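You operate a simulated robot arm through the tools that you are given. There is no shell and no other tool. Be economical: measure what you need, move in short steps, check, and stop when the job is done.

Carry out the task below with a simulated robot arm. There is one attempt and no reset: what you move stays moved.

## Task
Move cart D's blue-handled feeder to slot 6; set 8 mm pitch.
Fine: slide it home and lower the clamp bar again; the other feeders stay.

Only the result counts: the job must be done as asked and must still hold three seconds after the hand-in. Knocking over, shifting, dropping, spilling or breaking anything else fails it.

## Robot
A 6-joint arm with a two-finger gripper, on a carriage that runs on a rail from [0.009, -2.164] to [-0.001, 0.176] (x, y) and turns from -103 to 229 degrees about z. Base frame: it is fixed where the carriage stands at the start and does not move with it; the origin is on the floor, on the carriage's upright axis, x ahead of it, y to its left, z up. Readings come in m, degrees, newtons and seconds.
Its first joint turns from -166.0 to 166.0 degrees. Places, roughly: brake pedal of cart d [1.3, 0.5, 0.1]; cart d [0.9, 0.5, 0.2]; clamp bar of cart d [0.8, 0.5, 0.7]; pitch slider of the blue-handled feeder [0.7, 0.4, 0.8]; slots of the feeder bank of cart d [0.6, 0.5, 0.7]. Payload 5 kg.
The tool frame sits at the grasp point between the pads (the TCP): z along the fingers, y along the line on which they close. The tips reach 0.03 m beyond it. The gripper opens to 0.176 m. The gripper's body begins 0.153 m behind the TCP.
Orientation is that of the tool frame in the base frame, as a unit quaternion [w, x, y, z]. With the fingers straight down and closing along the base's y, the tool's x points along the base's -x, its y along +y and its z along -z.

## Interface
- The arm moves only by the tool play_rows. Its argument "plan" is a list of rows, each an object of numbers (a shift or turn left out is 0, a gripper value left out holds the last): "hand": the gripper command, from -1 (fully open) to 1 (shut), values between in proportion; "x", "y", "z": the shift along the tool's x, y, z in m; "ax", "ay", "az": the turn, a rotation vector about the tool's x, y, z in degrees. In form: [{"hand": .., "x": .., "y": .., "z": .., "ax": .., "ay": .., "az": ..}, ...]. A call has 1 to 10 rows; each row shifts and turns the commanded pose from where the row before left it, along the tool's axes as they then stand. Rows are played at 5 a second. More than 0.05 m and 8.6 degrees between two rows, or a gripper value outside its range, and nothing of the call is played. A pose out of reach is approached as far as the arm can. The call stops where the force on the tool passes 90 N (or 10 N more than at its start, if that is more) or the arm is blocked; 0.2 s more then pass. Each finger halts on what it meets, pressing with about 27 N; the grip force reading is that of the motor and also rises with nothing between the fingers. The clock runs only during rows and for 0.2 s after the last one: add rows that do not move to give the fingers time. It gives the time, the measured TCP pose, the force on the tool (base axes), the opening and the grip force at its end, in the units of the frame above (readings bear some noise), with the torque about the TCP (base axes, N m) and any sound that the robot's microphone picked up, and new pictures: "views" is both (left out), scene, wrist or none.
- Cameras (640 x 400 px; columns grow to the right, rows downward): "scene" is now at [0.0447, 0.2473, 1.5775]; the picture's right is [0.52, -0.85, 0.00], its down [-0.68, -0.42, -0.61] and it looks along [0.52, 0.32, -0.79] (base axes); focal length 263 px, centre (320, 200). "wrist" rides on the gripper at [0.067, -0.009, -0.184] in the tool frame; the picture's right is [0.14, 0.99, 0.00], its down [-0.92, 0.13, -0.36] and it looks along [-0.36, 0.05, 0.93] (tool axes); focal length 251 px, centre (320, 200). There is no depth. A picture from a camera that has moved, and an enlarged one, comes with that camera's place and axes in the base frame and with its lens.
- move_column(by): slides the trunk up (or, below 0, down) by that many m; the arm and the scene camera ride with it, the base frame stays. It gives what a move gives, with no picture.
- roll_base(legs): drives the robot by 1 to 6 legs, each [ahead, left, turn to the left] in m, m and degrees, along the robot's own axes; the way and the turn of a leg run together, so that a leg with both is an arc; at most 1.5 m and 180 degrees a leg. The arm and the cameras ride along, it lands a little off, and it stops where it bumps. It keeps to its track: a leg is cut to what the track allows. It gives what a move gives, and a new picture of the scene camera.
- aim_head(pan, tilt): turns the head with the scene camera to pan (to the left, within 120 degrees either way) and tilt (down, from -29 to 69), counted from straight ahead of the robot. It gives what a move gives, and a new picture of the scene camera.
- enlarge(camera, box): a new picture of the part [left, top, right, bottom] of that camera's present view, enlarged. No time passes.
- finish_job(): hands the job in; it is judged then, once.

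Go step by step. Nothing tells you exact positions but the pictures and the camera data: compare them with the known pose of the tool, close in by small moves and look again before you grip or let go. The budget is 120 turns and 260 pictures, counting those below and the enlarged ones. Unless the task says otherwise, let go and move clear before handing in, and close with one line.

The tools are called by a JSON object that holds its "api" and its "payload". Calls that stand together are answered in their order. play_rows: Moves the arm, as the interface text tells. Its arguments: {"type":"object","properties":{"plan":{"type":"array","items":{"type":"object","properties":{"hand":{"type":"number"},"x":{"type":"number"},"y":{"type":"number"},"z":{"type":"number"},"ax":{"type":"number"},"ay":{"type":"number"},"az":{"type":"number"}}}},"views":{"type":"string","enum":["both","scene","wrist","none"]}},"required":["plan"]} The other tools are called the same way: move_column (by) slides the trunk up or down; roll_base (legs) drives the base; aim_head (pan, tilt) turns the head that bears the scene camera; enlarge (camera, box) takes an enlarged picture of a part of a camera's view; finish_job () hands the job in.

At the start:

```text
t: 0.0
tool_pos: [0.6666, 0.1509, 1.0389]
tcp_rot: [0.0, 0.0, 1.0, 0.0]
force: [-0.5, -0.3, 0.3]
ft_torque: [0.02, 0.02, 0.0]
gripper_width: 0.176
finger_force: 0.0
trunk travel left (down, up): [-0.15, 0.2]
robot x, y, heading: [0.0021, -0.0027, 0.0]
head pan, tilt: [31.6, 52.6]
```

scene: 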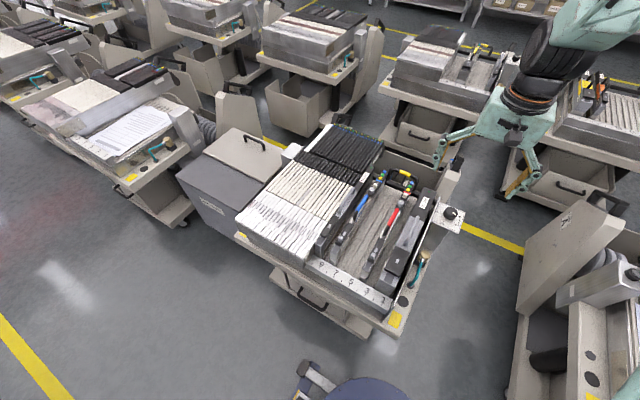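
wrist: 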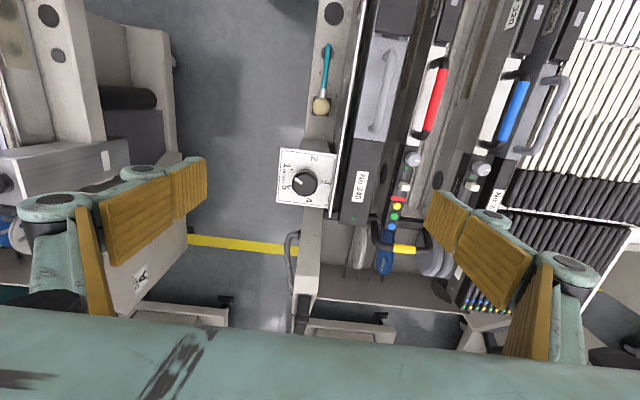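

I see a feeder cart ahead with a blue-handled and a red-handled feeder, a clamp bar lever, and a rotary knob. I'll enlarge both views to read details.

{"api": "enlarge", "payload": {"camera": "scene", "box": [300, 150, 480, 340]}}

{"api": "enlarge", "payload": {"camera": "wrist", "box": [270, 0, 590, 320]}}

```text
2.11 times, centred on (390, 245) of scene
camera zoom: at [0.0447, 0.2473, 1.5775], right [0.52, -0.85, 0.0], down [-0.68, -0.42, -0.61], along [0.52, 0.32, -0.79], focal length 554 px, centre (173, 105)
```

zoom: 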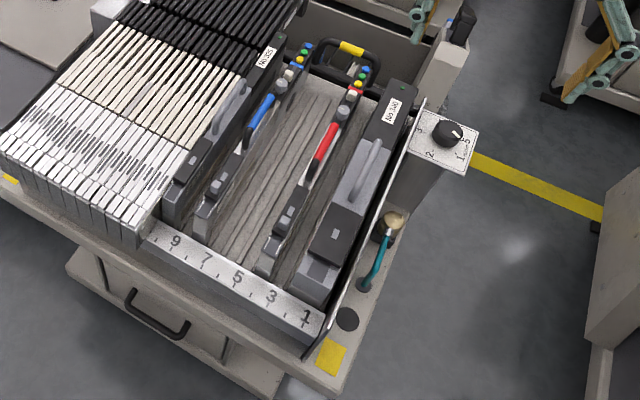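

```text
1.25 times, centred on (430, 160) of wrist
camera zoom: at [0.5999, 0.141, 1.2226], right [-0.14, 0.99, 0.0], down [0.92, 0.13, 0.36], along [0.36, 0.05, -0.93], focal length 314 px, centre (182, 250)
```

zoom: 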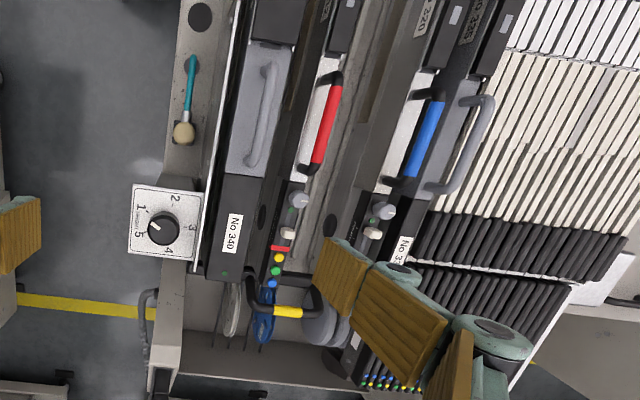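

The blue feeder seems to sit around slot 8, with the clamp handle (yellow grip) at the rear. I'll move the wrist camera over the bank to look closer.

{"api": "play_rows", "payload": {"plan": [{"y": 0.045, "x": 0.02}, {"y": 0.045, "x": 0.02}, {"y": 0.045, "x": 0.02}, {"y": 0.045, "x": 0.02}, {"y": 0.045, "x": 0.02}, {"y": 0.03}, {}], "views": "both"}}

```text
t: 1.6
tool_pos: [0.567, 0.4062, 1.041]
tcp_rot: [0.0, 0.0, 1.0, -0.001]
force: [-0.6, 0.0, -0.5]
ft_torque: [-0.08, 0.01, 0.0]
gripper_width: 0.1759
finger_force: 0.1
trunk travel left (down, up): [-0.15, 0.2]
robot x, y, heading: [-0.0006, -0.0042, 0.0]
head pan, tilt: [31.6, 52.6]
camera scene: at [0.0448, 0.2476, 1.5774], right [0.52, -0.85, 0.0], down [-0.68, -0.42, -0.61], along [0.52, 0.32, -0.8], focal length 263 px, centre (320, 200)
camera wrist: at [0.4989, 0.3963, 1.2233], right [-0.14, 0.99, 0.0], down [0.92, 0.13, 0.36], along [0.36, 0.05, -0.93], focal length 251 px, centre (320, 200)
```

scene: 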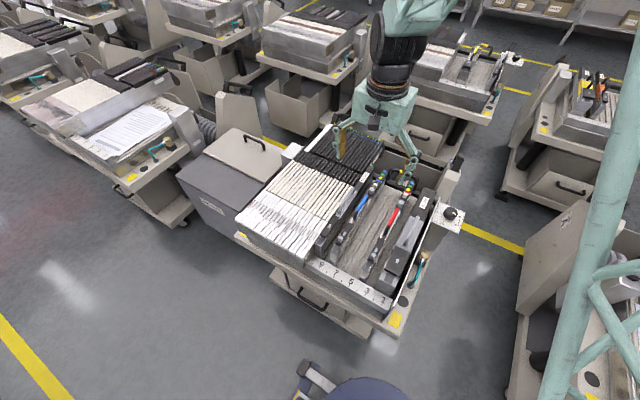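
wrist: 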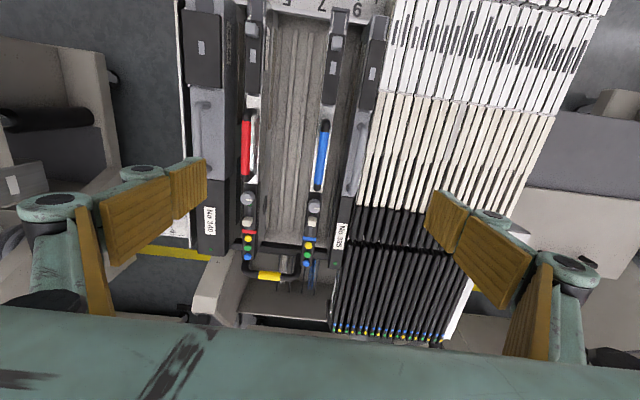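

{"api": "enlarge", "payload": {"camera": "wrist", "box": [180, 0, 400, 150]}}

{"api": "enlarge", "payload": {"camera": "wrist", "box": [180, 150, 400, 310]}}

```text
2.67 times, centred on (290, 75) of wrist
camera zoom: at [0.4989, 0.3963, 1.2233], right [-0.14, 0.99, 0.0], down [0.92, 0.13, 0.36], along [0.36, 0.05, -0.93], focal length 670 px, centre (400, 533)
```

zoom: 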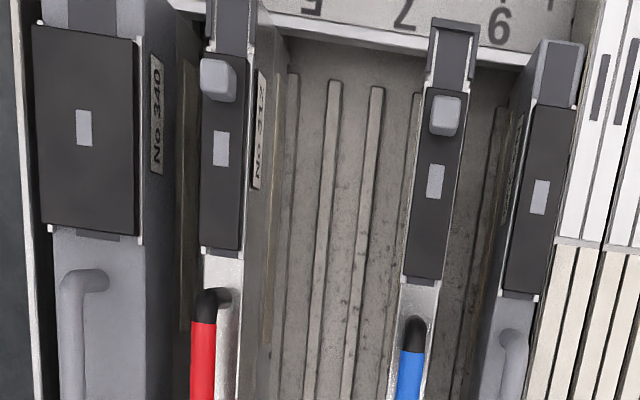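

```text
2.50 times, centred on (290, 230) of wrist
camera zoom: at [0.4989, 0.3963, 1.2233], right [-0.14, 0.99, 0.0], down [0.92, 0.13, 0.36], along [0.36, 0.05, -0.93], focal length 629 px, centre (395, 125)
```

zoom: 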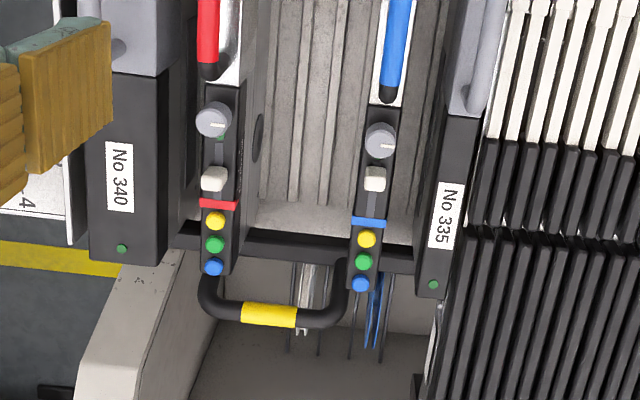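

{"api": "enlarge", "payload": {"camera": "wrist", "box": [285, 180, 345, 275]}}

{"api": "enlarge", "payload": {"camera": "scene", "box": [370, 150, 430, 200]}}

{"api": "enlarge", "payload": {"camera": "scene", "box": [300, 235, 400, 320]}}

```text
4.21 times, centred on (315, 228) of wrist
camera zoom: at [0.4989, 0.3963, 1.2233], right [-0.14, 0.99, 0.0], down [0.92, 0.13, 0.36], along [0.36, 0.05, -0.93], focal length 1059 px, centre (341, 84)
```

zoom: 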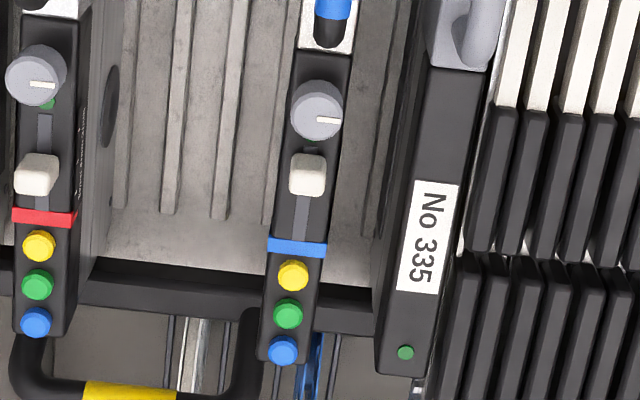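

```text
8.00 times, centred on (400, 175) of scene
camera zoom: at [0.0448, 0.2476, 1.5774], right [0.52, -0.85, 0.0], down [-0.68, -0.42, -0.61], along [0.52, 0.32, -0.8], focal length 2107 px, centre (-320, 400)
```

zoom: 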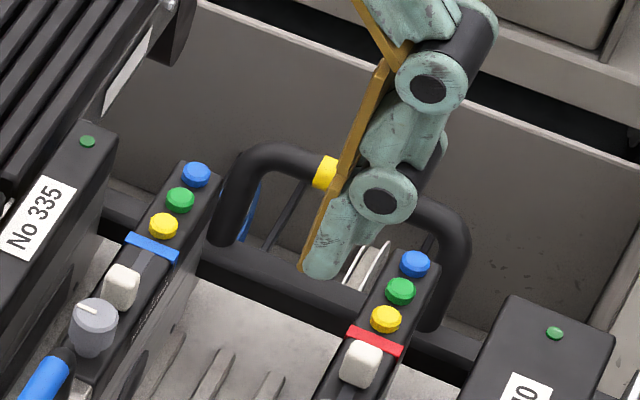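

```text
4.71 times, centred on (350, 278) of scene
camera zoom: at [0.0448, 0.2476, 1.5774], right [0.52, -0.85, 0.0], down [-0.68, -0.42, -0.61], along [0.52, 0.32, -0.8], focal length 1240 px, centre (179, -165)
```

zoom: 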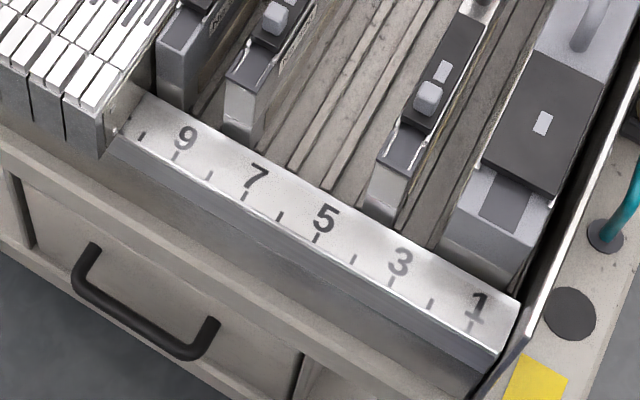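

I estimate the clamp handle's yellow grip at about (0.84, 0.34, 0.80), the bar at (0.81, –, 0.75) and the blue handle at (0.58, 0.41, 0.84). I want a side view of the clamp mechanism, so I'll turn the wrist.

{"api": "play_rows", "payload": {"plan": [{"az": 8.5, "x": -0.03}, {"az": 8.5, "x": -0.03}, {"az": 8.5}, {"az": 8.5}, {"az": 8.5}, {"az": 8.5}, {"az": 8.5}, {"az": 8.5}, {"az": 8.5}, {"az": 8.5}], "views": "wrist"}}

```text
t: 3.8
tool_pos: [0.6279, 0.4011, 1.0386]
tcp_rot: [0.0, 0.676, 0.737, 0.0]
force: [0.2, 0.2, -0.2]
ft_torque: [-0.01, 0.01, 0.01]
gripper_width: 0.1758
finger_force: 0.1
trunk travel left (down, up): [-0.15, 0.2]
robot x, y, heading: [0.0022, -0.0008, -0.3]
head pan, tilt: [31.6, 52.6]
camera wrist: at [0.611, 0.4668, 1.2213], right [0.98, 0.22, 0.0], down [0.21, -0.91, 0.36], along [0.08, -0.35, -0.93], focal length 251 px, centre (320, 200)
```

wrist: 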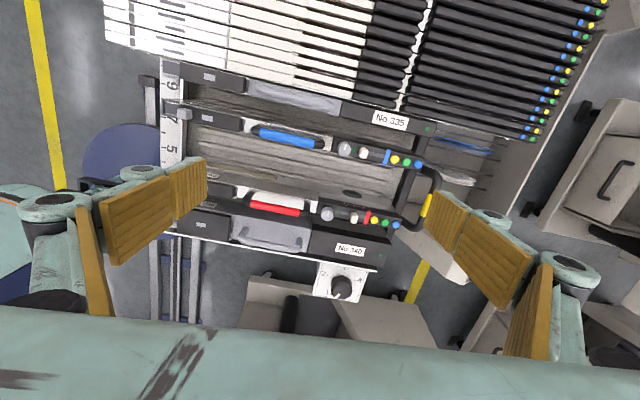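

{"api": "play_rows", "payload": {"plan": [{"ay": -8.5, "y": 0.03}, {"ay": -8.5, "y": 0.03}, {"ay": -8.5, "y": 0.03}, {"ay": -8.5, "y": 0.03}, {"ay": -8.5, "y": 0.03}, {}], "views": "wrist"}}

```text
t: 5.2
tool_pos: [0.7775, 0.4132, 1.0381]
tcp_rot: [0.268, 0.63, 0.686, -0.246]
force: [1.1, 0.3, -3.2]
ft_torque: [-0.35, 0.1, -0.15]
gripper_width: 0.1761
finger_force: 0.1
trunk travel left (down, up): [-0.15, 0.2]
robot x, y, heading: [-0.0002, 0.0008, -0.2]
head pan, tilt: [31.6, 52.6]
camera wrist: at [0.7526, 0.5854, 1.1284], right [0.98, 0.19, -0.09], down [0.17, -0.42, 0.89], along [0.13, -0.89, -0.44], focal length 251 px, centre (320, 200)
```

wrist: 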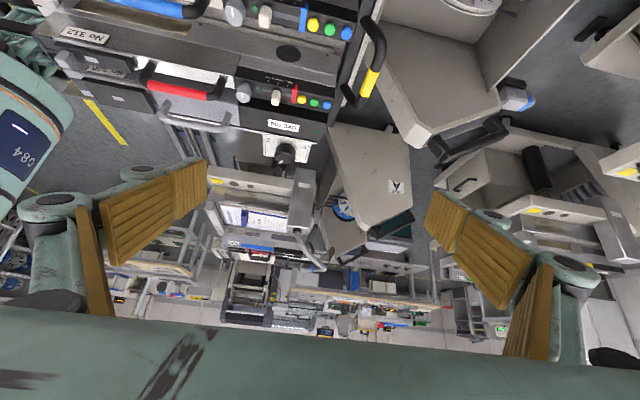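

{"api": "enlarge", "payload": {"camera": "wrist", "box": [220, 0, 420, 125]}}

```text
3.20 times, centred on (320, 62) of wrist
camera zoom: at [0.7526, 0.5854, 1.1284], right [0.98, 0.19, -0.09], down [0.17, -0.42, 0.89], along [0.13, -0.89, -0.44], focal length 805 px, centre (320, 640)
```

zoom: 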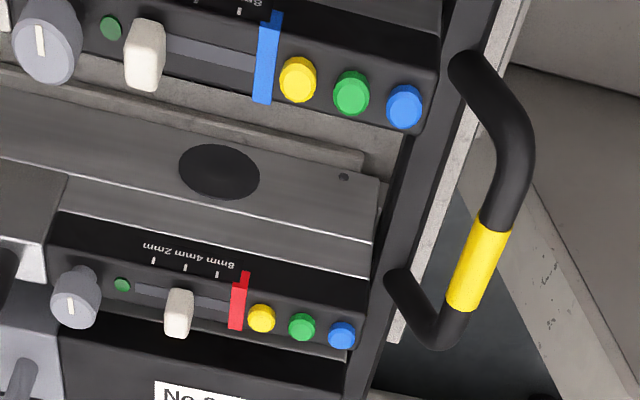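

{"api": "play_rows", "payload": {"plan": [{"ay": 8.5}, {"ay": 8.5, "y": 0.03}, {"y": 0.03}, {}], "views": "wrist"}}

{"api": "enlarge", "payload": {"camera": "wrist", "box": [150, 0, 400, 160]}}

```text
t: 6.2
tool_pos: [0.8369, 0.4195, 1.0387]
tcp_rot: [0.162, 0.659, 0.72, -0.149]
force: [0.9, -0.3, -1.4]
ft_torque: [-0.19, 0.13, -0.09]
gripper_width: 0.176
finger_force: 0.3
trunk travel left (down, up): [-0.15, 0.2]
robot x, y, heading: [0.0019, -0.0004, -0.0]
head pan, tilt: [31.6, 52.6]
camera wrist: at [0.8141, 0.5578, 1.1744], right [0.98, 0.21, -0.06], down [0.19, -0.66, 0.72], along [0.11, -0.72, -0.69], focal length 251 px, centre (320, 200)
```

wrist: 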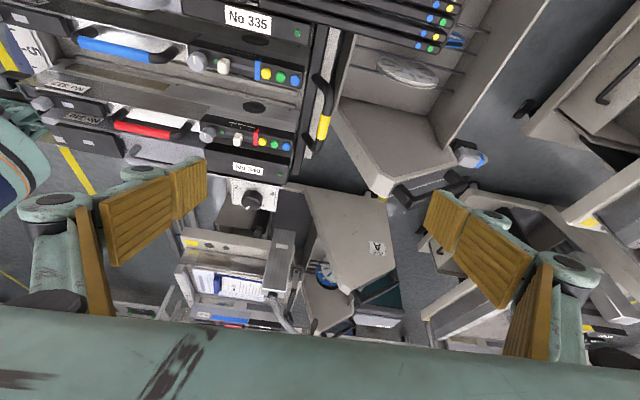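

```text
2.50 times, centred on (275, 80) of wrist
camera zoom: at [0.8141, 0.5578, 1.1744], right [0.98, 0.21, -0.06], down [0.19, -0.66, 0.72], along [0.11, -0.72, -0.69], focal length 629 px, centre (432, 500)
```

zoom: 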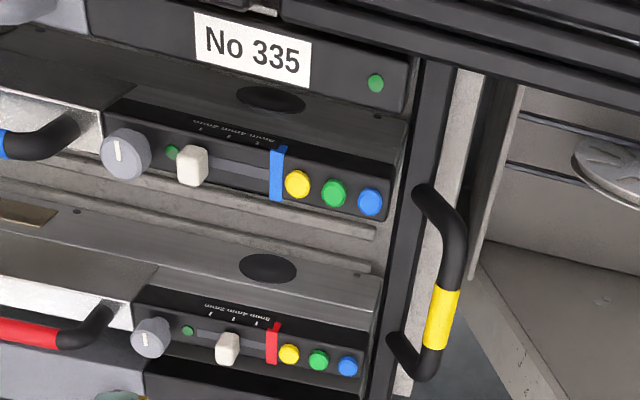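

The bar lies just behind the feeders' rear ends, and its U-handle's yellow grip is at about (0.842, 0.341, 0.806). The side scale shows 2/4/8 mm running rearward, and the blue slider is near 2 mm. Next I straighten the tool above the handle with the fingers closing along x.

{"api": "play_rows", "payload": {"plan": [{"hand": 0.1, "ay": 8.5}, {"ay": 8.5}, {"ay": 8.5, "az": 0}, {"az": 5, "x": -0.04}, {"x": -0.035}, {}, {}], "views": "both"}}

```text
t: 7.8
tool_pos: [0.8389, 0.3422, 1.0417]
tcp_rot: [0.0, 0.707, 0.707, 0.0]
force: [0.2, 0.8, -0.2]
ft_torque: [-0.04, -0.02, 0.05]
gripper_width: 0.0794
finger_force: 0.1
trunk travel left (down, up): [-0.15, 0.2]
robot x, y, heading: [-0.0026, -0.0008, -0.1]
head pan, tilt: [31.6, 52.6]
camera scene: at [0.0447, 0.2474, 1.5775], right [0.52, -0.85, 0.0], down [-0.68, -0.42, -0.61], along [0.52, 0.32, -0.79], focal length 263 px, centre (320, 200)
camera wrist: at [0.8287, 0.4094, 1.225], right [0.99, 0.14, 0.0], down [0.13, -0.92, 0.36], along [0.05, -0.36, -0.93], focal length 251 px, centre (320, 200)
```

scene: 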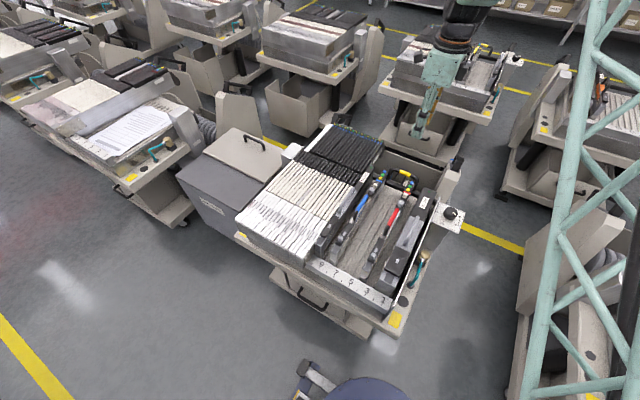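
wrist: 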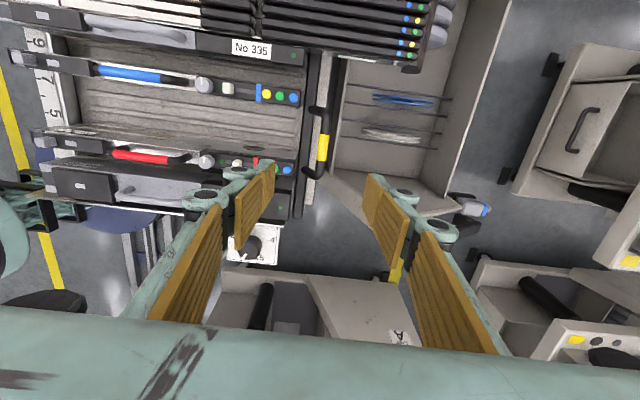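

The alignment matches. I'll descend part of the way and check.

{"api": "play_rows", "payload": {"plan": [{"z": 0.045, "y": 0.005, "x": -0.002}, {"z": 0.045}, {"z": 0.045}, {"z": 0.03}, {}], "views": "both"}}

{"api": "enlarge", "payload": {"camera": "scene", "box": [370, 100, 470, 200]}}

```text
t: 9.0
tool_pos: [0.8457, 0.345, 0.8727]
tcp_rot: [0.0, 0.706, 0.708, 0.0]
force: [1.5, 0.0, -0.6]
ft_torque: [0.0, 0.08, 0.01]
gripper_width: 0.0791
finger_force: 0.0
trunk travel left (down, up): [-0.15, 0.2]
robot x, y, heading: [0.0026, 0.0006, -0.1]
head pan, tilt: [31.6, 52.6]
camera scene: at [0.0455, 0.2475, 1.5775], right [0.52, -0.85, 0.0], down [-0.68, -0.42, -0.61], along [0.52, 0.32, -0.8], focal length 263 px, centre (320, 200)
camera wrist: at [0.8358, 0.4112, 1.0555], right [0.99, 0.14, 0.0], down [0.13, -0.92, 0.36], along [0.05, -0.36, -0.93], focal length 251 px, centre (320, 200)
```

scene: 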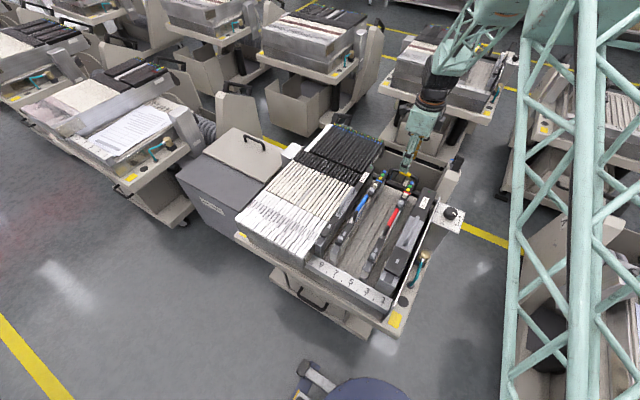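
wrist: 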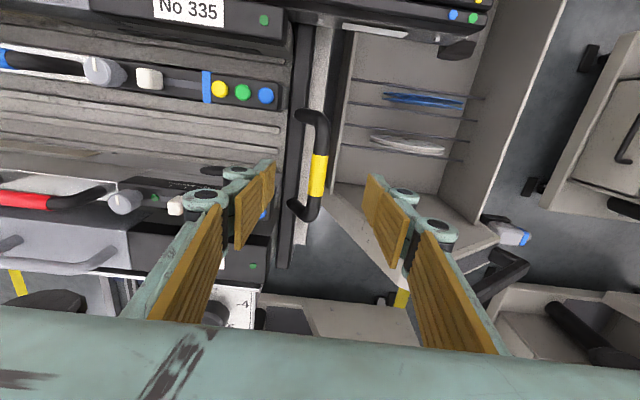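

```text
4.00 times, centred on (420, 150) of scene
camera zoom: at [0.0455, 0.2475, 1.5775], right [0.52, -0.85, 0.0], down [-0.68, -0.42, -0.61], along [0.52, 0.32, -0.8], focal length 1054 px, centre (-80, 400)
```

zoom: 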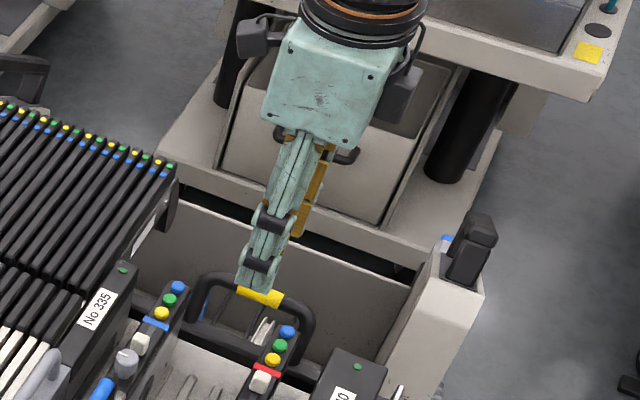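

Still aligned. I'll go down to the grip and close on it.

{"api": "play_rows", "payload": {"plan": [{"z": 0.035, "y": -0.002, "x": -0.004}, {"z": 0.03}, {}, {"hand": 1}, {}, {}, {}], "views": "both"}}

{"api": "enlarge", "payload": {"camera": "scene", "box": [370, 120, 470, 200]}}

```text
t: 10.6
tool_pos: [0.8445, 0.339, 0.8109]
tcp_rot: [0.001, 0.707, 0.707, 0.0]
force: [6.3, 1.0, 0.9]
ft_torque: [0.02, -0.11, 0.41]
gripper_width: 0.0145
finger_force: 44.1
trunk travel left (down, up): [-0.15, 0.2]
robot x, y, heading: [-0.0013, 0.0001, 0.1]
head pan, tilt: [31.6, 52.6]
camera scene: at [0.0449, 0.2473, 1.5775], right [0.52, -0.85, 0.0], down [-0.68, -0.42, -0.61], along [0.52, 0.32, -0.79], focal length 263 px, centre (320, 200)
camera wrist: at [0.8335, 0.4071, 0.9938], right [0.99, 0.14, 0.0], down [0.13, -0.92, 0.36], along [0.05, -0.36, -0.93], focal length 251 px, centre (320, 200)
```

scene: 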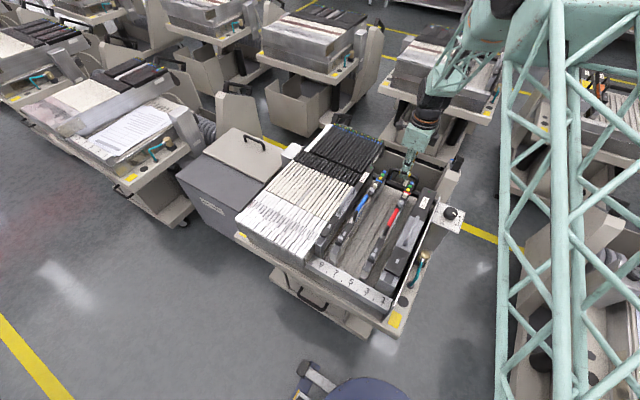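
wrist: 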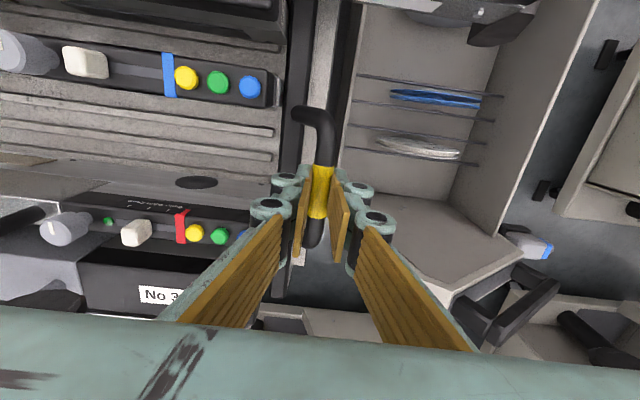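

```text
5.00 times, centred on (420, 160) of scene
camera zoom: at [0.0449, 0.2473, 1.5775], right [0.52, -0.85, 0.0], down [-0.68, -0.42, -0.61], along [0.52, 0.32, -0.79], focal length 1317 px, centre (-180, 400)
```

zoom: 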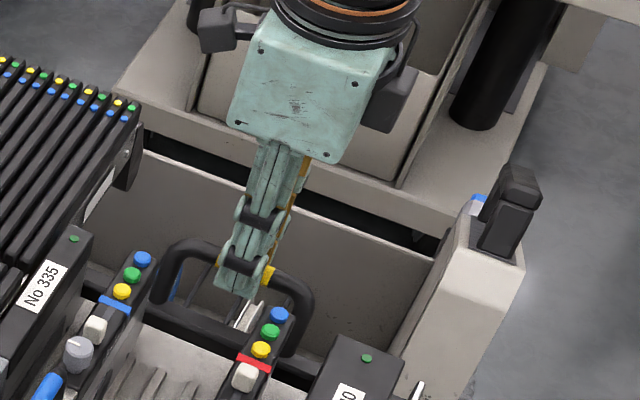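

Grip is on. I'll test-lift slightly and watch the force.

{"api": "play_rows", "payload": {"plan": [{"z": -0.01}, {"z": -0.01}, {}], "views": "wrist"}}

```text
t: 11.4
tool_pos: [0.8428, 0.3395, 0.8321]
tcp_rot: [0.0, 0.707, 0.707, 0.0]
force: [-1.4, -1.2, 0.3]
ft_torque: [0.15, -0.31, -0.02]
gripper_width: 0.0
finger_force: 45.2
trunk travel left (down, up): [-0.15, 0.2]
robot x, y, heading: [0.0011, 0.0042, -0.2]
head pan, tilt: [31.6, 52.6]
camera wrist: at [0.8314, 0.4066, 1.0145], right [0.99, 0.14, 0.0], down [0.13, -0.92, 0.36], along [0.05, -0.36, -0.93], focal length 251 px, centre (320, 200)
```

wrist: 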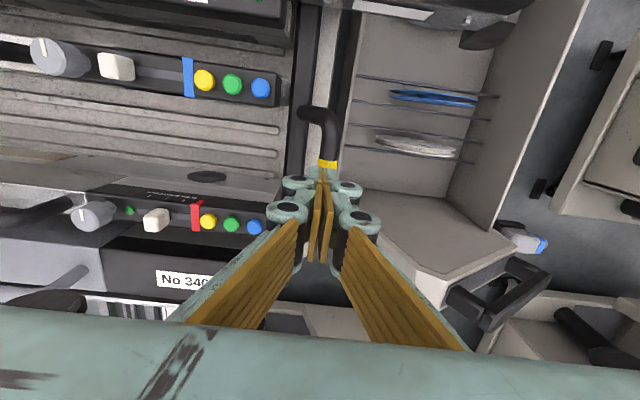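

It slipped off, so the handle sits lower than I thought. I'll reopen, go lower and regrip.

{"api": "play_rows", "payload": {"plan": [{"hand": 0.35}, {}, {}, {"z": 0.02}, {"z": 0.02}, {"hand": 1}, {}, {}], "views": "wrist"}}

{"api": "enlarge", "payload": {"camera": "wrist", "box": [240, 60, 400, 270]}}

```text
t: 13.2
tool_pos: [0.8437, 0.34, 0.7899]
tcp_rot: [0.001, 0.707, 0.708, 0.001]
force: [2.0, 0.1, 7.6]
ft_torque: [-0.02, 0.01, 0.42]
gripper_width: 0.0137
finger_force: 45.1
trunk travel left (down, up): [-0.15, 0.2]
robot x, y, heading: [-0.0012, 0.0001, 0.2]
head pan, tilt: [31.6, 52.6]
camera wrist: at [0.8338, 0.407, 0.9729], right [0.99, 0.14, 0.0], down [0.13, -0.92, 0.36], along [0.05, -0.36, -0.93], focal length 251 px, centre (320, 200)
```

wrist: 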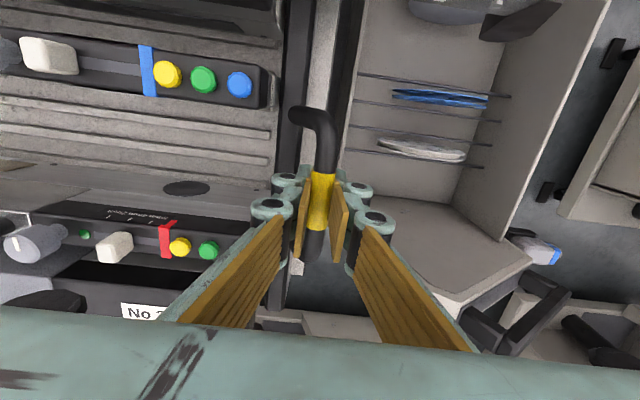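

```text
1.90 times, centred on (320, 165) of wrist
camera zoom: at [0.8338, 0.407, 0.9729], right [0.99, 0.14, 0.0], down [0.13, -0.92, 0.36], along [0.05, -0.36, -0.93], focal length 479 px, centre (320, 267)
```

zoom: 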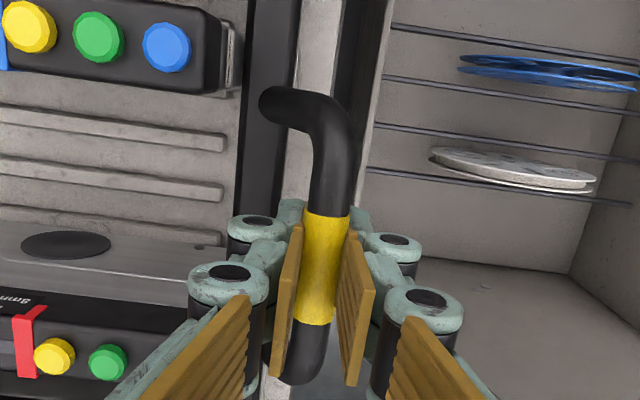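

{"api": "play_rows", "payload": {"plan": [{"z": -0.004}, {}], "views": "none"}}

{"api": "play_rows", "payload": {"plan": [{"z": -0.004}, {}], "views": "none"}}

```text
t: 13.8
tool_pos: [0.8436, 0.3403, 0.789]
tcp_rot: [0.0, 0.707, 0.708, -0.002]
force: [11.3, 9.6, -31.8]
ft_torque: [0.39, 0.1, 0.32]
gripper_width: 0.0137
finger_force: 45.1
trunk travel left (down, up): [-0.15, 0.2]
robot x, y, heading: [-0.0006, -0.0009, 0.1]
head pan, tilt: [31.6, 52.6]
```

```text
t: 14.4
tool_pos: [0.8447, 0.3389, 0.7948]
tcp_rot: [0.0, 0.707, 0.707, -0.003]
force: [10.9, 6.7, -39.4]
ft_torque: [0.03, 0.07, 0.35]
gripper_width: 0.0138
finger_force: 44.9
trunk travel left (down, up): [-0.15, 0.2]
robot x, y, heading: [-0.0012, -0.0026, -0.2]
head pan, tilt: [31.6, 52.6]
```

{"api": "play_rows", "payload": {"plan": [{"y": 0.004}, {}], "views": "none"}}

{"api": "play_rows", "payload": {"plan": [{"y": 0.004}, {}], "views": "none"}}

{"api": "play_rows", "payload": {"plan": [{"y": -0.006}, {"y": -0.006}, {}], "views": "none"}}

{"api": "play_rows", "payload": {"plan": [{"y": -0.004}, {}], "views": "wrist"}}

```text
t: 15.0
tool_pos: [0.846, 0.3382, 0.7952]
tcp_rot: [0.0, 0.707, 0.707, -0.002]
force: [-12.3, 2.1, -41.0]
ft_torque: [-0.02, -0.04, 0.34]
gripper_width: 0.0141
finger_force: 44.8
trunk travel left (down, up): [-0.15, 0.2]
robot x, y, heading: [0.0034, -0.0023, -0.1]
head pan, tilt: [31.6, 52.6]
```

```text
t: 15.6
tool_pos: [0.8516, 0.3383, 0.7953]
tcp_rot: [0.0, 0.707, 0.707, -0.001]
force: [-15.9, 0.7, -40.8]
ft_torque: [-0.06, -0.05, 0.34]
gripper_width: 0.0141
finger_force: 44.7
trunk travel left (down, up): [-0.15, 0.2]
robot x, y, heading: [0.0025, -0.0031, 0.1]
head pan, tilt: [31.6, 52.6]
```

```text
t: 16.4
tool_pos: [0.8443, 0.3395, 0.7981]
tcp_rot: [0.001, 0.708, 0.706, 0.003]
force: [30.4, 4.2, -24.4]
ft_torque: [-0.03, -0.06, 0.52]
gripper_width: 0.0142
finger_force: 45.6
trunk travel left (down, up): [-0.15, 0.2]
robot x, y, heading: [-0.0016, -0.0005, -0.0]
head pan, tilt: [31.6, 52.6]
```

```text
t: 17.0
tool_pos: [0.843, 0.3399, 0.7985]
tcp_rot: [0.001, 0.708, 0.707, 0.004]
force: [79.6, 4.4, -15.7]
ft_torque: [-0.41, 0.02, 0.65]
gripper_width: 0.0143
finger_force: 45.5
trunk travel left (down, up): [-0.15, 0.2]
robot x, y, heading: [-0.0011, 0.0025, 0.0]
head pan, tilt: [31.6, 52.6]
camera wrist: at [0.8313, 0.4052, 0.9814], right [0.99, 0.14, 0.01], down [0.12, -0.92, 0.36], along [0.06, -0.36, -0.93], focal length 251 px, centre (320, 200)
```

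wrist: 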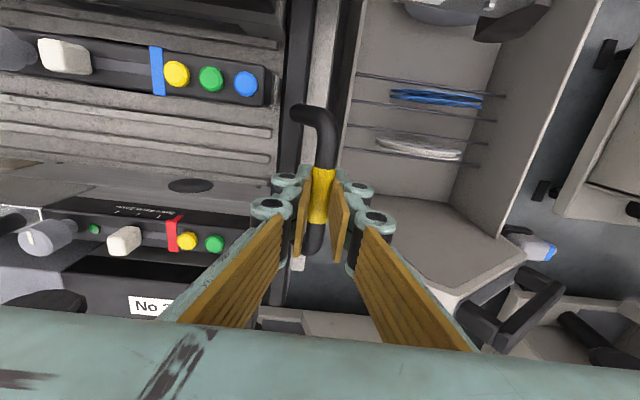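

{"api": "play_rows", "payload": {"plan": [{"y": 0.006}, {"y": 0.006}, {}], "views": "none"}}

{"api": "play_rows", "payload": {"plan": [{"y": 0.006}, {}], "views": "none"}}

{"api": "play_rows", "payload": {"plan": [{"y": 0.006}, {}], "views": "wrist"}}

```text
t: 17.8
tool_pos: [0.8457, 0.3387, 0.7983]
tcp_rot: [-0.001, 0.707, 0.707, 0.0]
force: [2.5, 0.2, 22.3]
ft_torque: [-0.67, 0.19, 0.28]
gripper_width: 0.0139
finger_force: 45.0
trunk travel left (down, up): [-0.15, 0.2]
robot x, y, heading: [0.0, 0.0019, 0.0]
head pan, tilt: [31.6, 52.6]
```

```text
t: 18.4
tool_pos: [0.8515, 0.3389, 0.7942]
tcp_rot: [0.0, 0.706, 0.708, -0.001]
force: [-4.1, 8.6, 6.6]
ft_torque: [0.09, 0.24, 0.3]
gripper_width: 0.0141
finger_force: 44.7
trunk travel left (down, up): [-0.15, 0.2]
robot x, y, heading: [0.0015, 0.0029, -0.1]
head pan, tilt: [31.6, 52.6]
```

```text
t: 19.0
tool_pos: [0.8575, 0.3386, 0.7946]
tcp_rot: [0.0, 0.707, 0.707, -0.002]
force: [-10.2, 14.0, -17.3]
ft_torque: [0.31, 0.07, 0.31]
gripper_width: 0.0141
finger_force: 45.3
trunk travel left (down, up): [-0.15, 0.2]
robot x, y, heading: [0.0004, 0.0015, -0.1]
head pan, tilt: [31.6, 52.6]
camera wrist: at [0.8482, 0.4062, 0.9768], right [0.99, 0.14, 0.0], down [0.13, -0.92, 0.36], along [0.05, -0.36, -0.93], focal length 251 px, centre (320, 200)
```

wrist: 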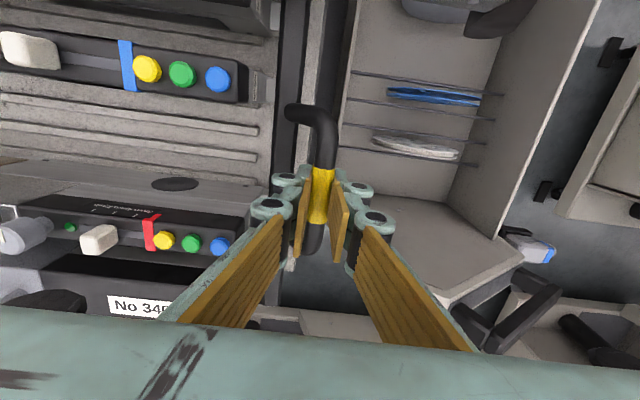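

The handle moves rearward (+x) easily while the cart stays put, so the bar swings back. I'll keep following it with small steps, easing down as the force indicates.

{"api": "play_rows", "payload": {"plan": [{"y": 0.006, "z": 0.003}, {"y": 0.006, "z": 0.003}, {}], "views": "none"}}

{"api": "play_rows", "payload": {"plan": [{"y": 0.006, "z": 0.003}, {"y": 0.006, "z": 0.003}, {}], "views": "wrist"}}

{"api": "enlarge", "payload": {"camera": "scene", "box": [370, 120, 470, 200]}}

```text
t: 19.8
tool_pos: [0.8715, 0.3384, 0.789]
tcp_rot: [0.0, 0.707, 0.707, -0.001]
force: [-10.9, 21.7, -24.4]
ft_torque: [0.25, 0.0, 0.32]
gripper_width: 0.014
finger_force: 44.9
trunk travel left (down, up): [-0.15, 0.2]
robot x, y, heading: [-0.0008, 0.0009, 0.0]
head pan, tilt: [31.6, 52.6]
```

```text
t: 20.6
tool_pos: [0.8834, 0.3391, 0.7843]
tcp_rot: [0.0, 0.707, 0.707, -0.001]
force: [-13.1, 20.2, -24.8]
ft_torque: [0.12, 0.03, 0.32]
gripper_width: 0.0142
finger_force: 45.3
trunk travel left (down, up): [-0.15, 0.2]
robot x, y, heading: [0.0007, -0.0009, -0.3]
head pan, tilt: [31.6, 52.6]
camera wrist: at [0.8736, 0.4061, 0.9668], right [0.99, 0.14, 0.0], down [0.13, -0.92, 0.36], along [0.05, -0.36, -0.93], focal length 251 px, centre (320, 200)
```

wrist: 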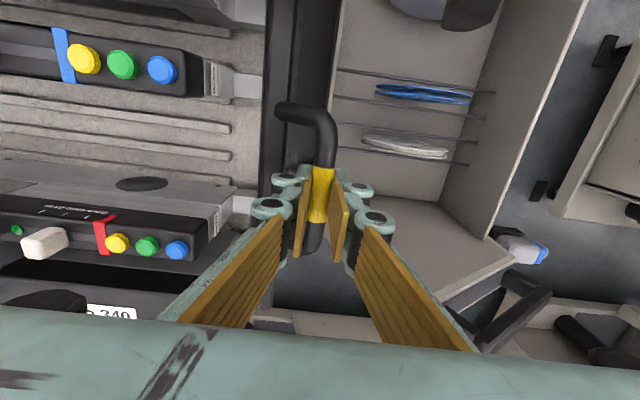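

```text
5.00 times, centred on (420, 160) of scene
camera zoom: at [0.0455, 0.2486, 1.5772], right [0.52, -0.85, 0.0], down [-0.68, -0.42, -0.61], along [0.52, 0.32, -0.8], focal length 1317 px, centre (-180, 400)
```

zoom: 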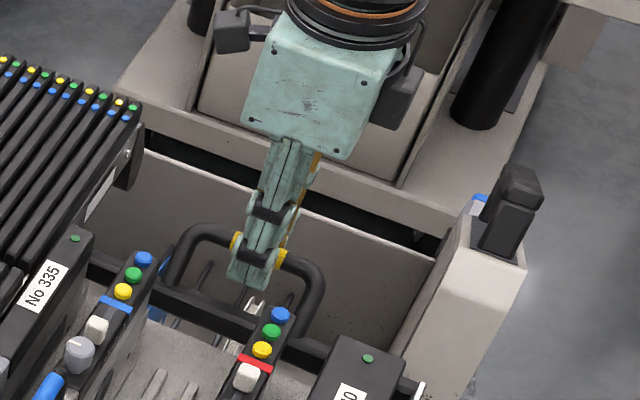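

{"api": "enlarge", "payload": {"camera": "wrist", "box": [160, 30, 420, 250]}}

{"api": "aim_head", "payload": {"pan": 25, "tilt": 45}}

{"api": "enlarge", "payload": {"camera": "scene", "box": [280, 150, 440, 270]}}

```text
1.82 times, centred on (290, 140) of wrist
camera zoom: at [0.8736, 0.4061, 0.9668], right [0.99, 0.14, 0.0], down [0.13, -0.92, 0.36], along [0.05, -0.36, -0.93], focal length 457 px, centre (374, 309)
```

zoom: 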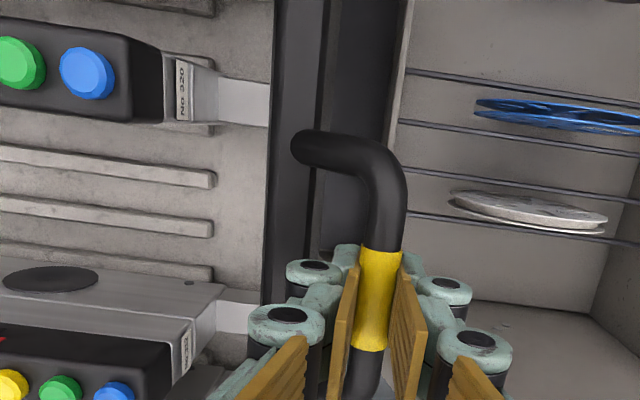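

```text
t: 21.3
tool_pos: [0.8835, 0.3388, 0.7834]
tcp_rot: [0.0, 0.707, 0.707, -0.001]
force: [-13.8, 19.6, -27.3]
ft_torque: [0.03, 0.02, 0.33]
gripper_width: 0.0141
finger_force: 45.6
trunk travel left (down, up): [-0.15, 0.2]
robot x, y, heading: [0.0036, -0.0001, -0.1]
head pan, tilt: [25.0, 45.0]
camera scene: at [0.0558, 0.2439, 1.5876], right [0.42, -0.91, 0.0], down [-0.64, -0.3, -0.71], along [0.64, 0.3, -0.71], focal length 263 px, centre (320, 200)
```

scene: 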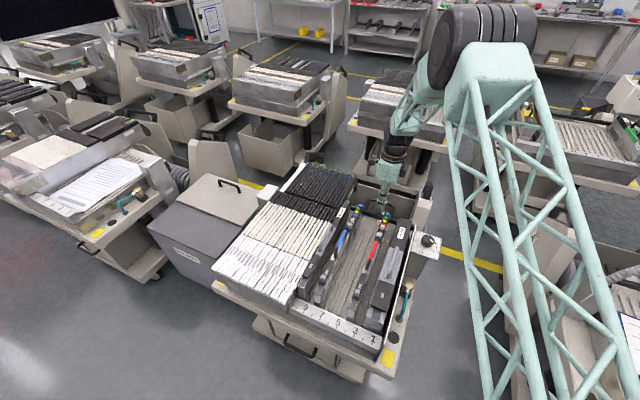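

```text
3.33 times, centred on (360, 210) of scene
camera zoom: at [0.0558, 0.2439, 1.5876], right [0.42, -0.91, 0.0], down [-0.64, -0.3, -0.71], along [0.64, 0.3, -0.71], focal length 878 px, centre (187, 167)
```

zoom: 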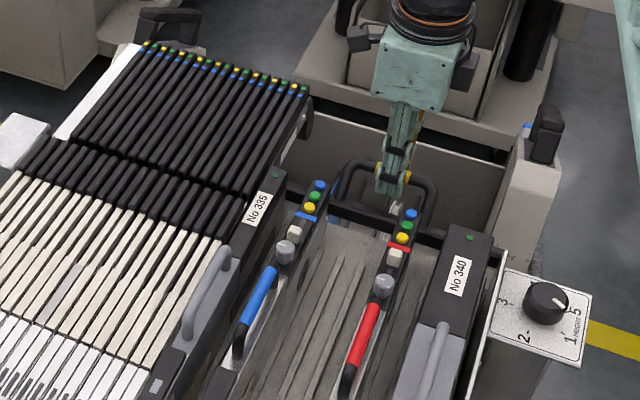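

The bar is swinging back off the feeders' silver tails. I'll continue the arc with more downward component.

{"api": "play_rows", "payload": {"plan": [{"y": 0.005, "z": 0.005}, {"y": 0.005, "z": 0.006}, {}], "views": "none"}}

{"api": "play_rows", "payload": {"plan": [{"y": 0.005, "z": 0.006}, {"y": 0.005, "z": 0.006}, {}], "views": "wrist"}}

{"api": "enlarge", "payload": {"camera": "scene", "box": [320, 150, 440, 240]}}

```text
t: 22.1
tool_pos: [0.8969, 0.3393, 0.7768]
tcp_rot: [0.001, 0.708, 0.706, 0.001]
force: [3.0, 15.1, -1.2]
ft_torque: [0.03, -0.04, 0.42]
gripper_width: 0.0146
finger_force: 44.6
trunk travel left (down, up): [-0.15, 0.2]
robot x, y, heading: [0.0021, 0.0008, 0.3]
head pan, tilt: [25.0, 45.0]
```

```text
t: 22.9
tool_pos: [0.9076, 0.3388, 0.7659]
tcp_rot: [0.001, 0.706, 0.708, 0.004]
force: [34.2, 13.7, 30.0]
ft_torque: [-0.12, -0.21, 0.51]
gripper_width: 0.0142
finger_force: 44.4
trunk travel left (down, up): [-0.15, 0.2]
robot x, y, heading: [-0.0032, 0.0005, 0.1]
head pan, tilt: [25.0, 45.0]
camera wrist: at [0.8962, 0.4053, 0.9491], right [0.99, 0.14, 0.01], down [0.13, -0.92, 0.36], along [0.06, -0.36, -0.93], focal length 251 px, centre (320, 200)
```

wrist: 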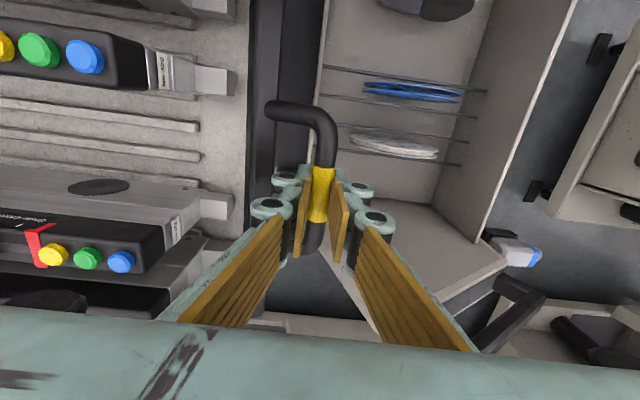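

```text
4.44 times, centred on (380, 195) of scene
camera zoom: at [0.0549, 0.2425, 1.5882], right [0.42, -0.91, 0.0], down [-0.64, -0.3, -0.71], along [0.64, 0.3, -0.71], focal length 1171 px, centre (53, 222)
```

zoom: 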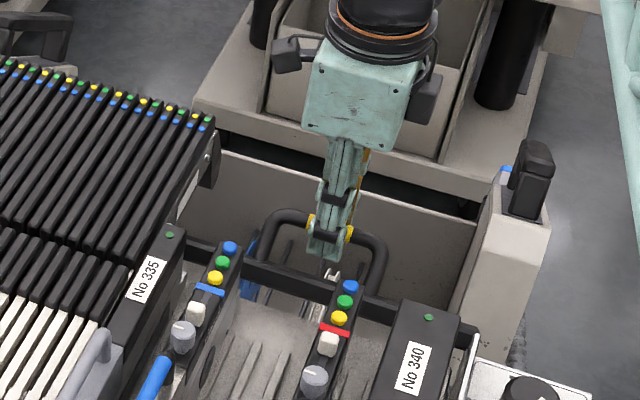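

The bar has cleared the tails and swings about a low pivot near (0.84, 0.69). I'll swing it a bit further along that circle to see whether there's an end stop.

{"api": "play_rows", "payload": {"plan": [{"y": 0.006, "z": 0.001}, {"y": 0.0045, "z": 0.0045}, {}], "views": "none"}}

{"api": "play_rows", "payload": {"plan": [{"y": 0.004, "z": 0.005}, {"y": 0.004, "z": 0.005}, {}], "views": "none"}}

{"api": "play_rows", "payload": {"plan": [{"y": 0.0035, "z": 0.0055}, {"y": 0.003, "z": 0.0055}, {}], "views": "wrist"}}

{"api": "enlarge", "payload": {"camera": "scene", "box": [320, 150, 440, 240]}}

```text
t: 23.7
tool_pos: [0.9154, 0.3391, 0.7583]
tcp_rot: [0.001, 0.707, 0.707, 0.002]
force: [37.0, 16.1, 29.6]
ft_torque: [0.03, -0.12, 0.49]
gripper_width: 0.0144
finger_force: 44.6
trunk travel left (down, up): [-0.15, 0.2]
robot x, y, heading: [-0.001, 0.0008, 0.0]
head pan, tilt: [25.0, 45.0]
```

```text
t: 24.5
tool_pos: [0.9221, 0.3391, 0.7487]
tcp_rot: [0.001, 0.707, 0.707, 0.001]
force: [36.6, 14.6, 24.2]
ft_torque: [0.04, -0.12, 0.48]
gripper_width: 0.014
finger_force: 45.2
trunk travel left (down, up): [-0.15, 0.2]
robot x, y, heading: [0.0023, 0.0012, 0.1]
head pan, tilt: [25.0, 45.0]
```

```text
t: 25.3
tool_pos: [0.9294, 0.3401, 0.7366]
tcp_rot: [0.001, 0.707, 0.707, 0.003]
force: [45.1, 13.2, 23.9]
ft_torque: [-0.07, -0.11, 0.51]
gripper_width: 0.0143
finger_force: 44.9
trunk travel left (down, up): [-0.15, 0.2]
robot x, y, heading: [-0.0009, 0.0022, 0.0]
head pan, tilt: [25.0, 45.0]
camera wrist: at [0.9194, 0.4054, 0.92], right [0.99, 0.14, 0.01], down [0.13, -0.92, 0.36], along [0.05, -0.36, -0.93], focal length 251 px, centre (320, 200)
```

wrist: 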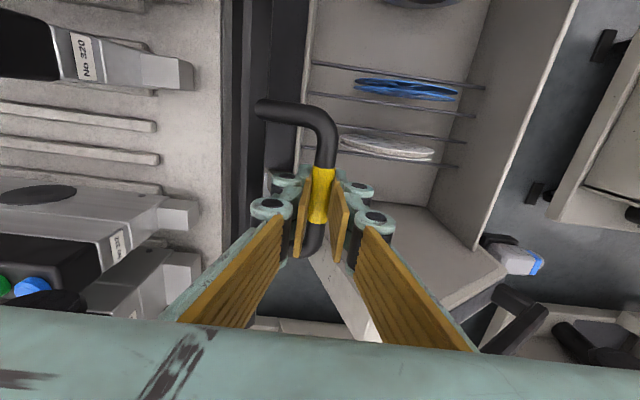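

```text
4.44 times, centred on (380, 195) of scene
camera zoom: at [0.0554, 0.2426, 1.588], right [0.42, -0.91, 0.0], down [-0.64, -0.3, -0.71], along [0.64, 0.3, -0.71], focal length 1171 px, centre (53, 222)
```

zoom: 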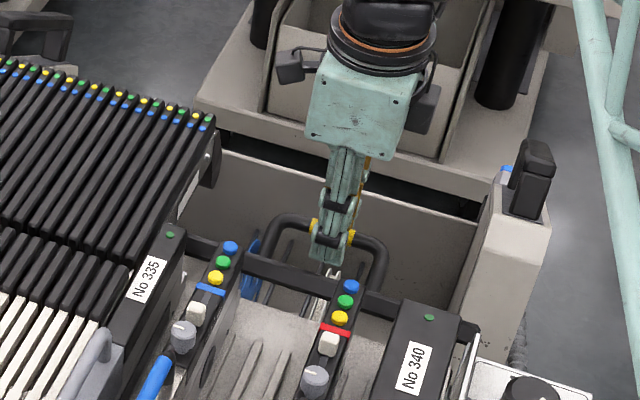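

The bar is well clear, about 65° open. I'll release the handle, rise and see whether it stays.

{"api": "play_rows", "payload": {"plan": [{"hand": 0.4}, {}, {}, {"z": -0.04}, {"z": -0.04}, {"z": -0.045}, {"z": -0.045}, {"z": -0.045}, {"z": -0.045}, {}], "views": "both"}}

{"api": "enlarge", "payload": {"camera": "wrist", "box": [150, 0, 400, 200]}}

```text
t: 27.5
tool_pos: [0.9291, 0.3413, 0.9985]
tcp_rot: [0.0, 0.708, 0.707, 0.0]
force: [-1.1, 0.0, 1.1]
ft_torque: [0.03, -0.16, 0.03]
gripper_width: 0.0528
finger_force: 0.1
trunk travel left (down, up): [-0.15, 0.2]
robot x, y, heading: [-0.0032, -0.003, -0.1]
head pan, tilt: [25.0, 45.0]
camera scene: at [0.0539, 0.2423, 1.588], right [0.42, -0.91, 0.0], down [-0.64, -0.3, -0.71], along [0.64, 0.3, -0.71], focal length 263 px, centre (320, 200)
camera wrist: at [0.9185, 0.4076, 1.1811], right [0.99, 0.14, 0.0], down [0.13, -0.92, 0.36], along [0.05, -0.36, -0.93], focal length 251 px, centre (320, 200)
```

scene: 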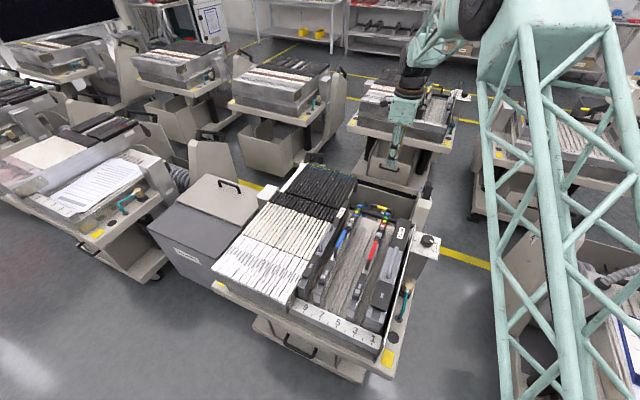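
wrist: 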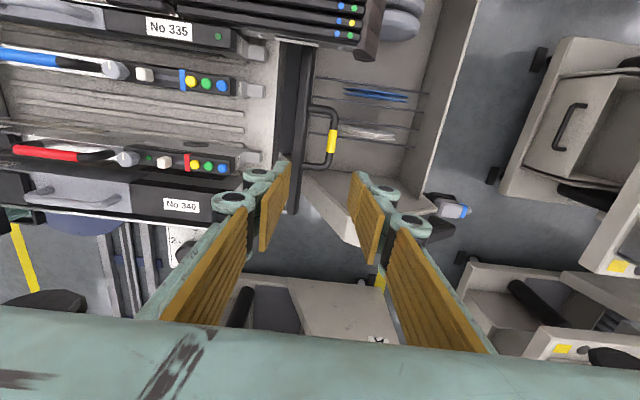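

```text
2.00 times, centred on (275, 100) of wrist
camera zoom: at [0.9185, 0.4076, 1.1811], right [0.99, 0.14, 0.0], down [0.13, -0.92, 0.36], along [0.05, -0.36, -0.93], focal length 503 px, centre (410, 400)
```

zoom: 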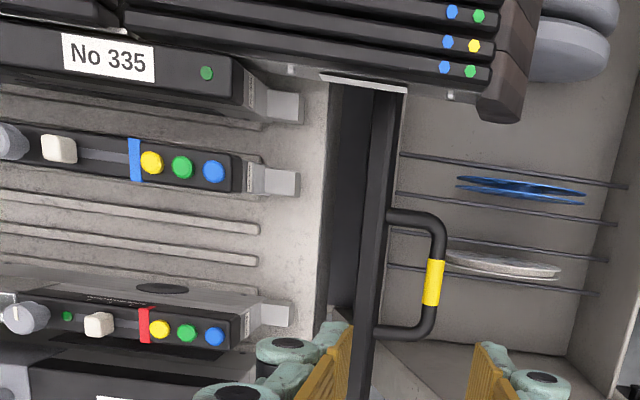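

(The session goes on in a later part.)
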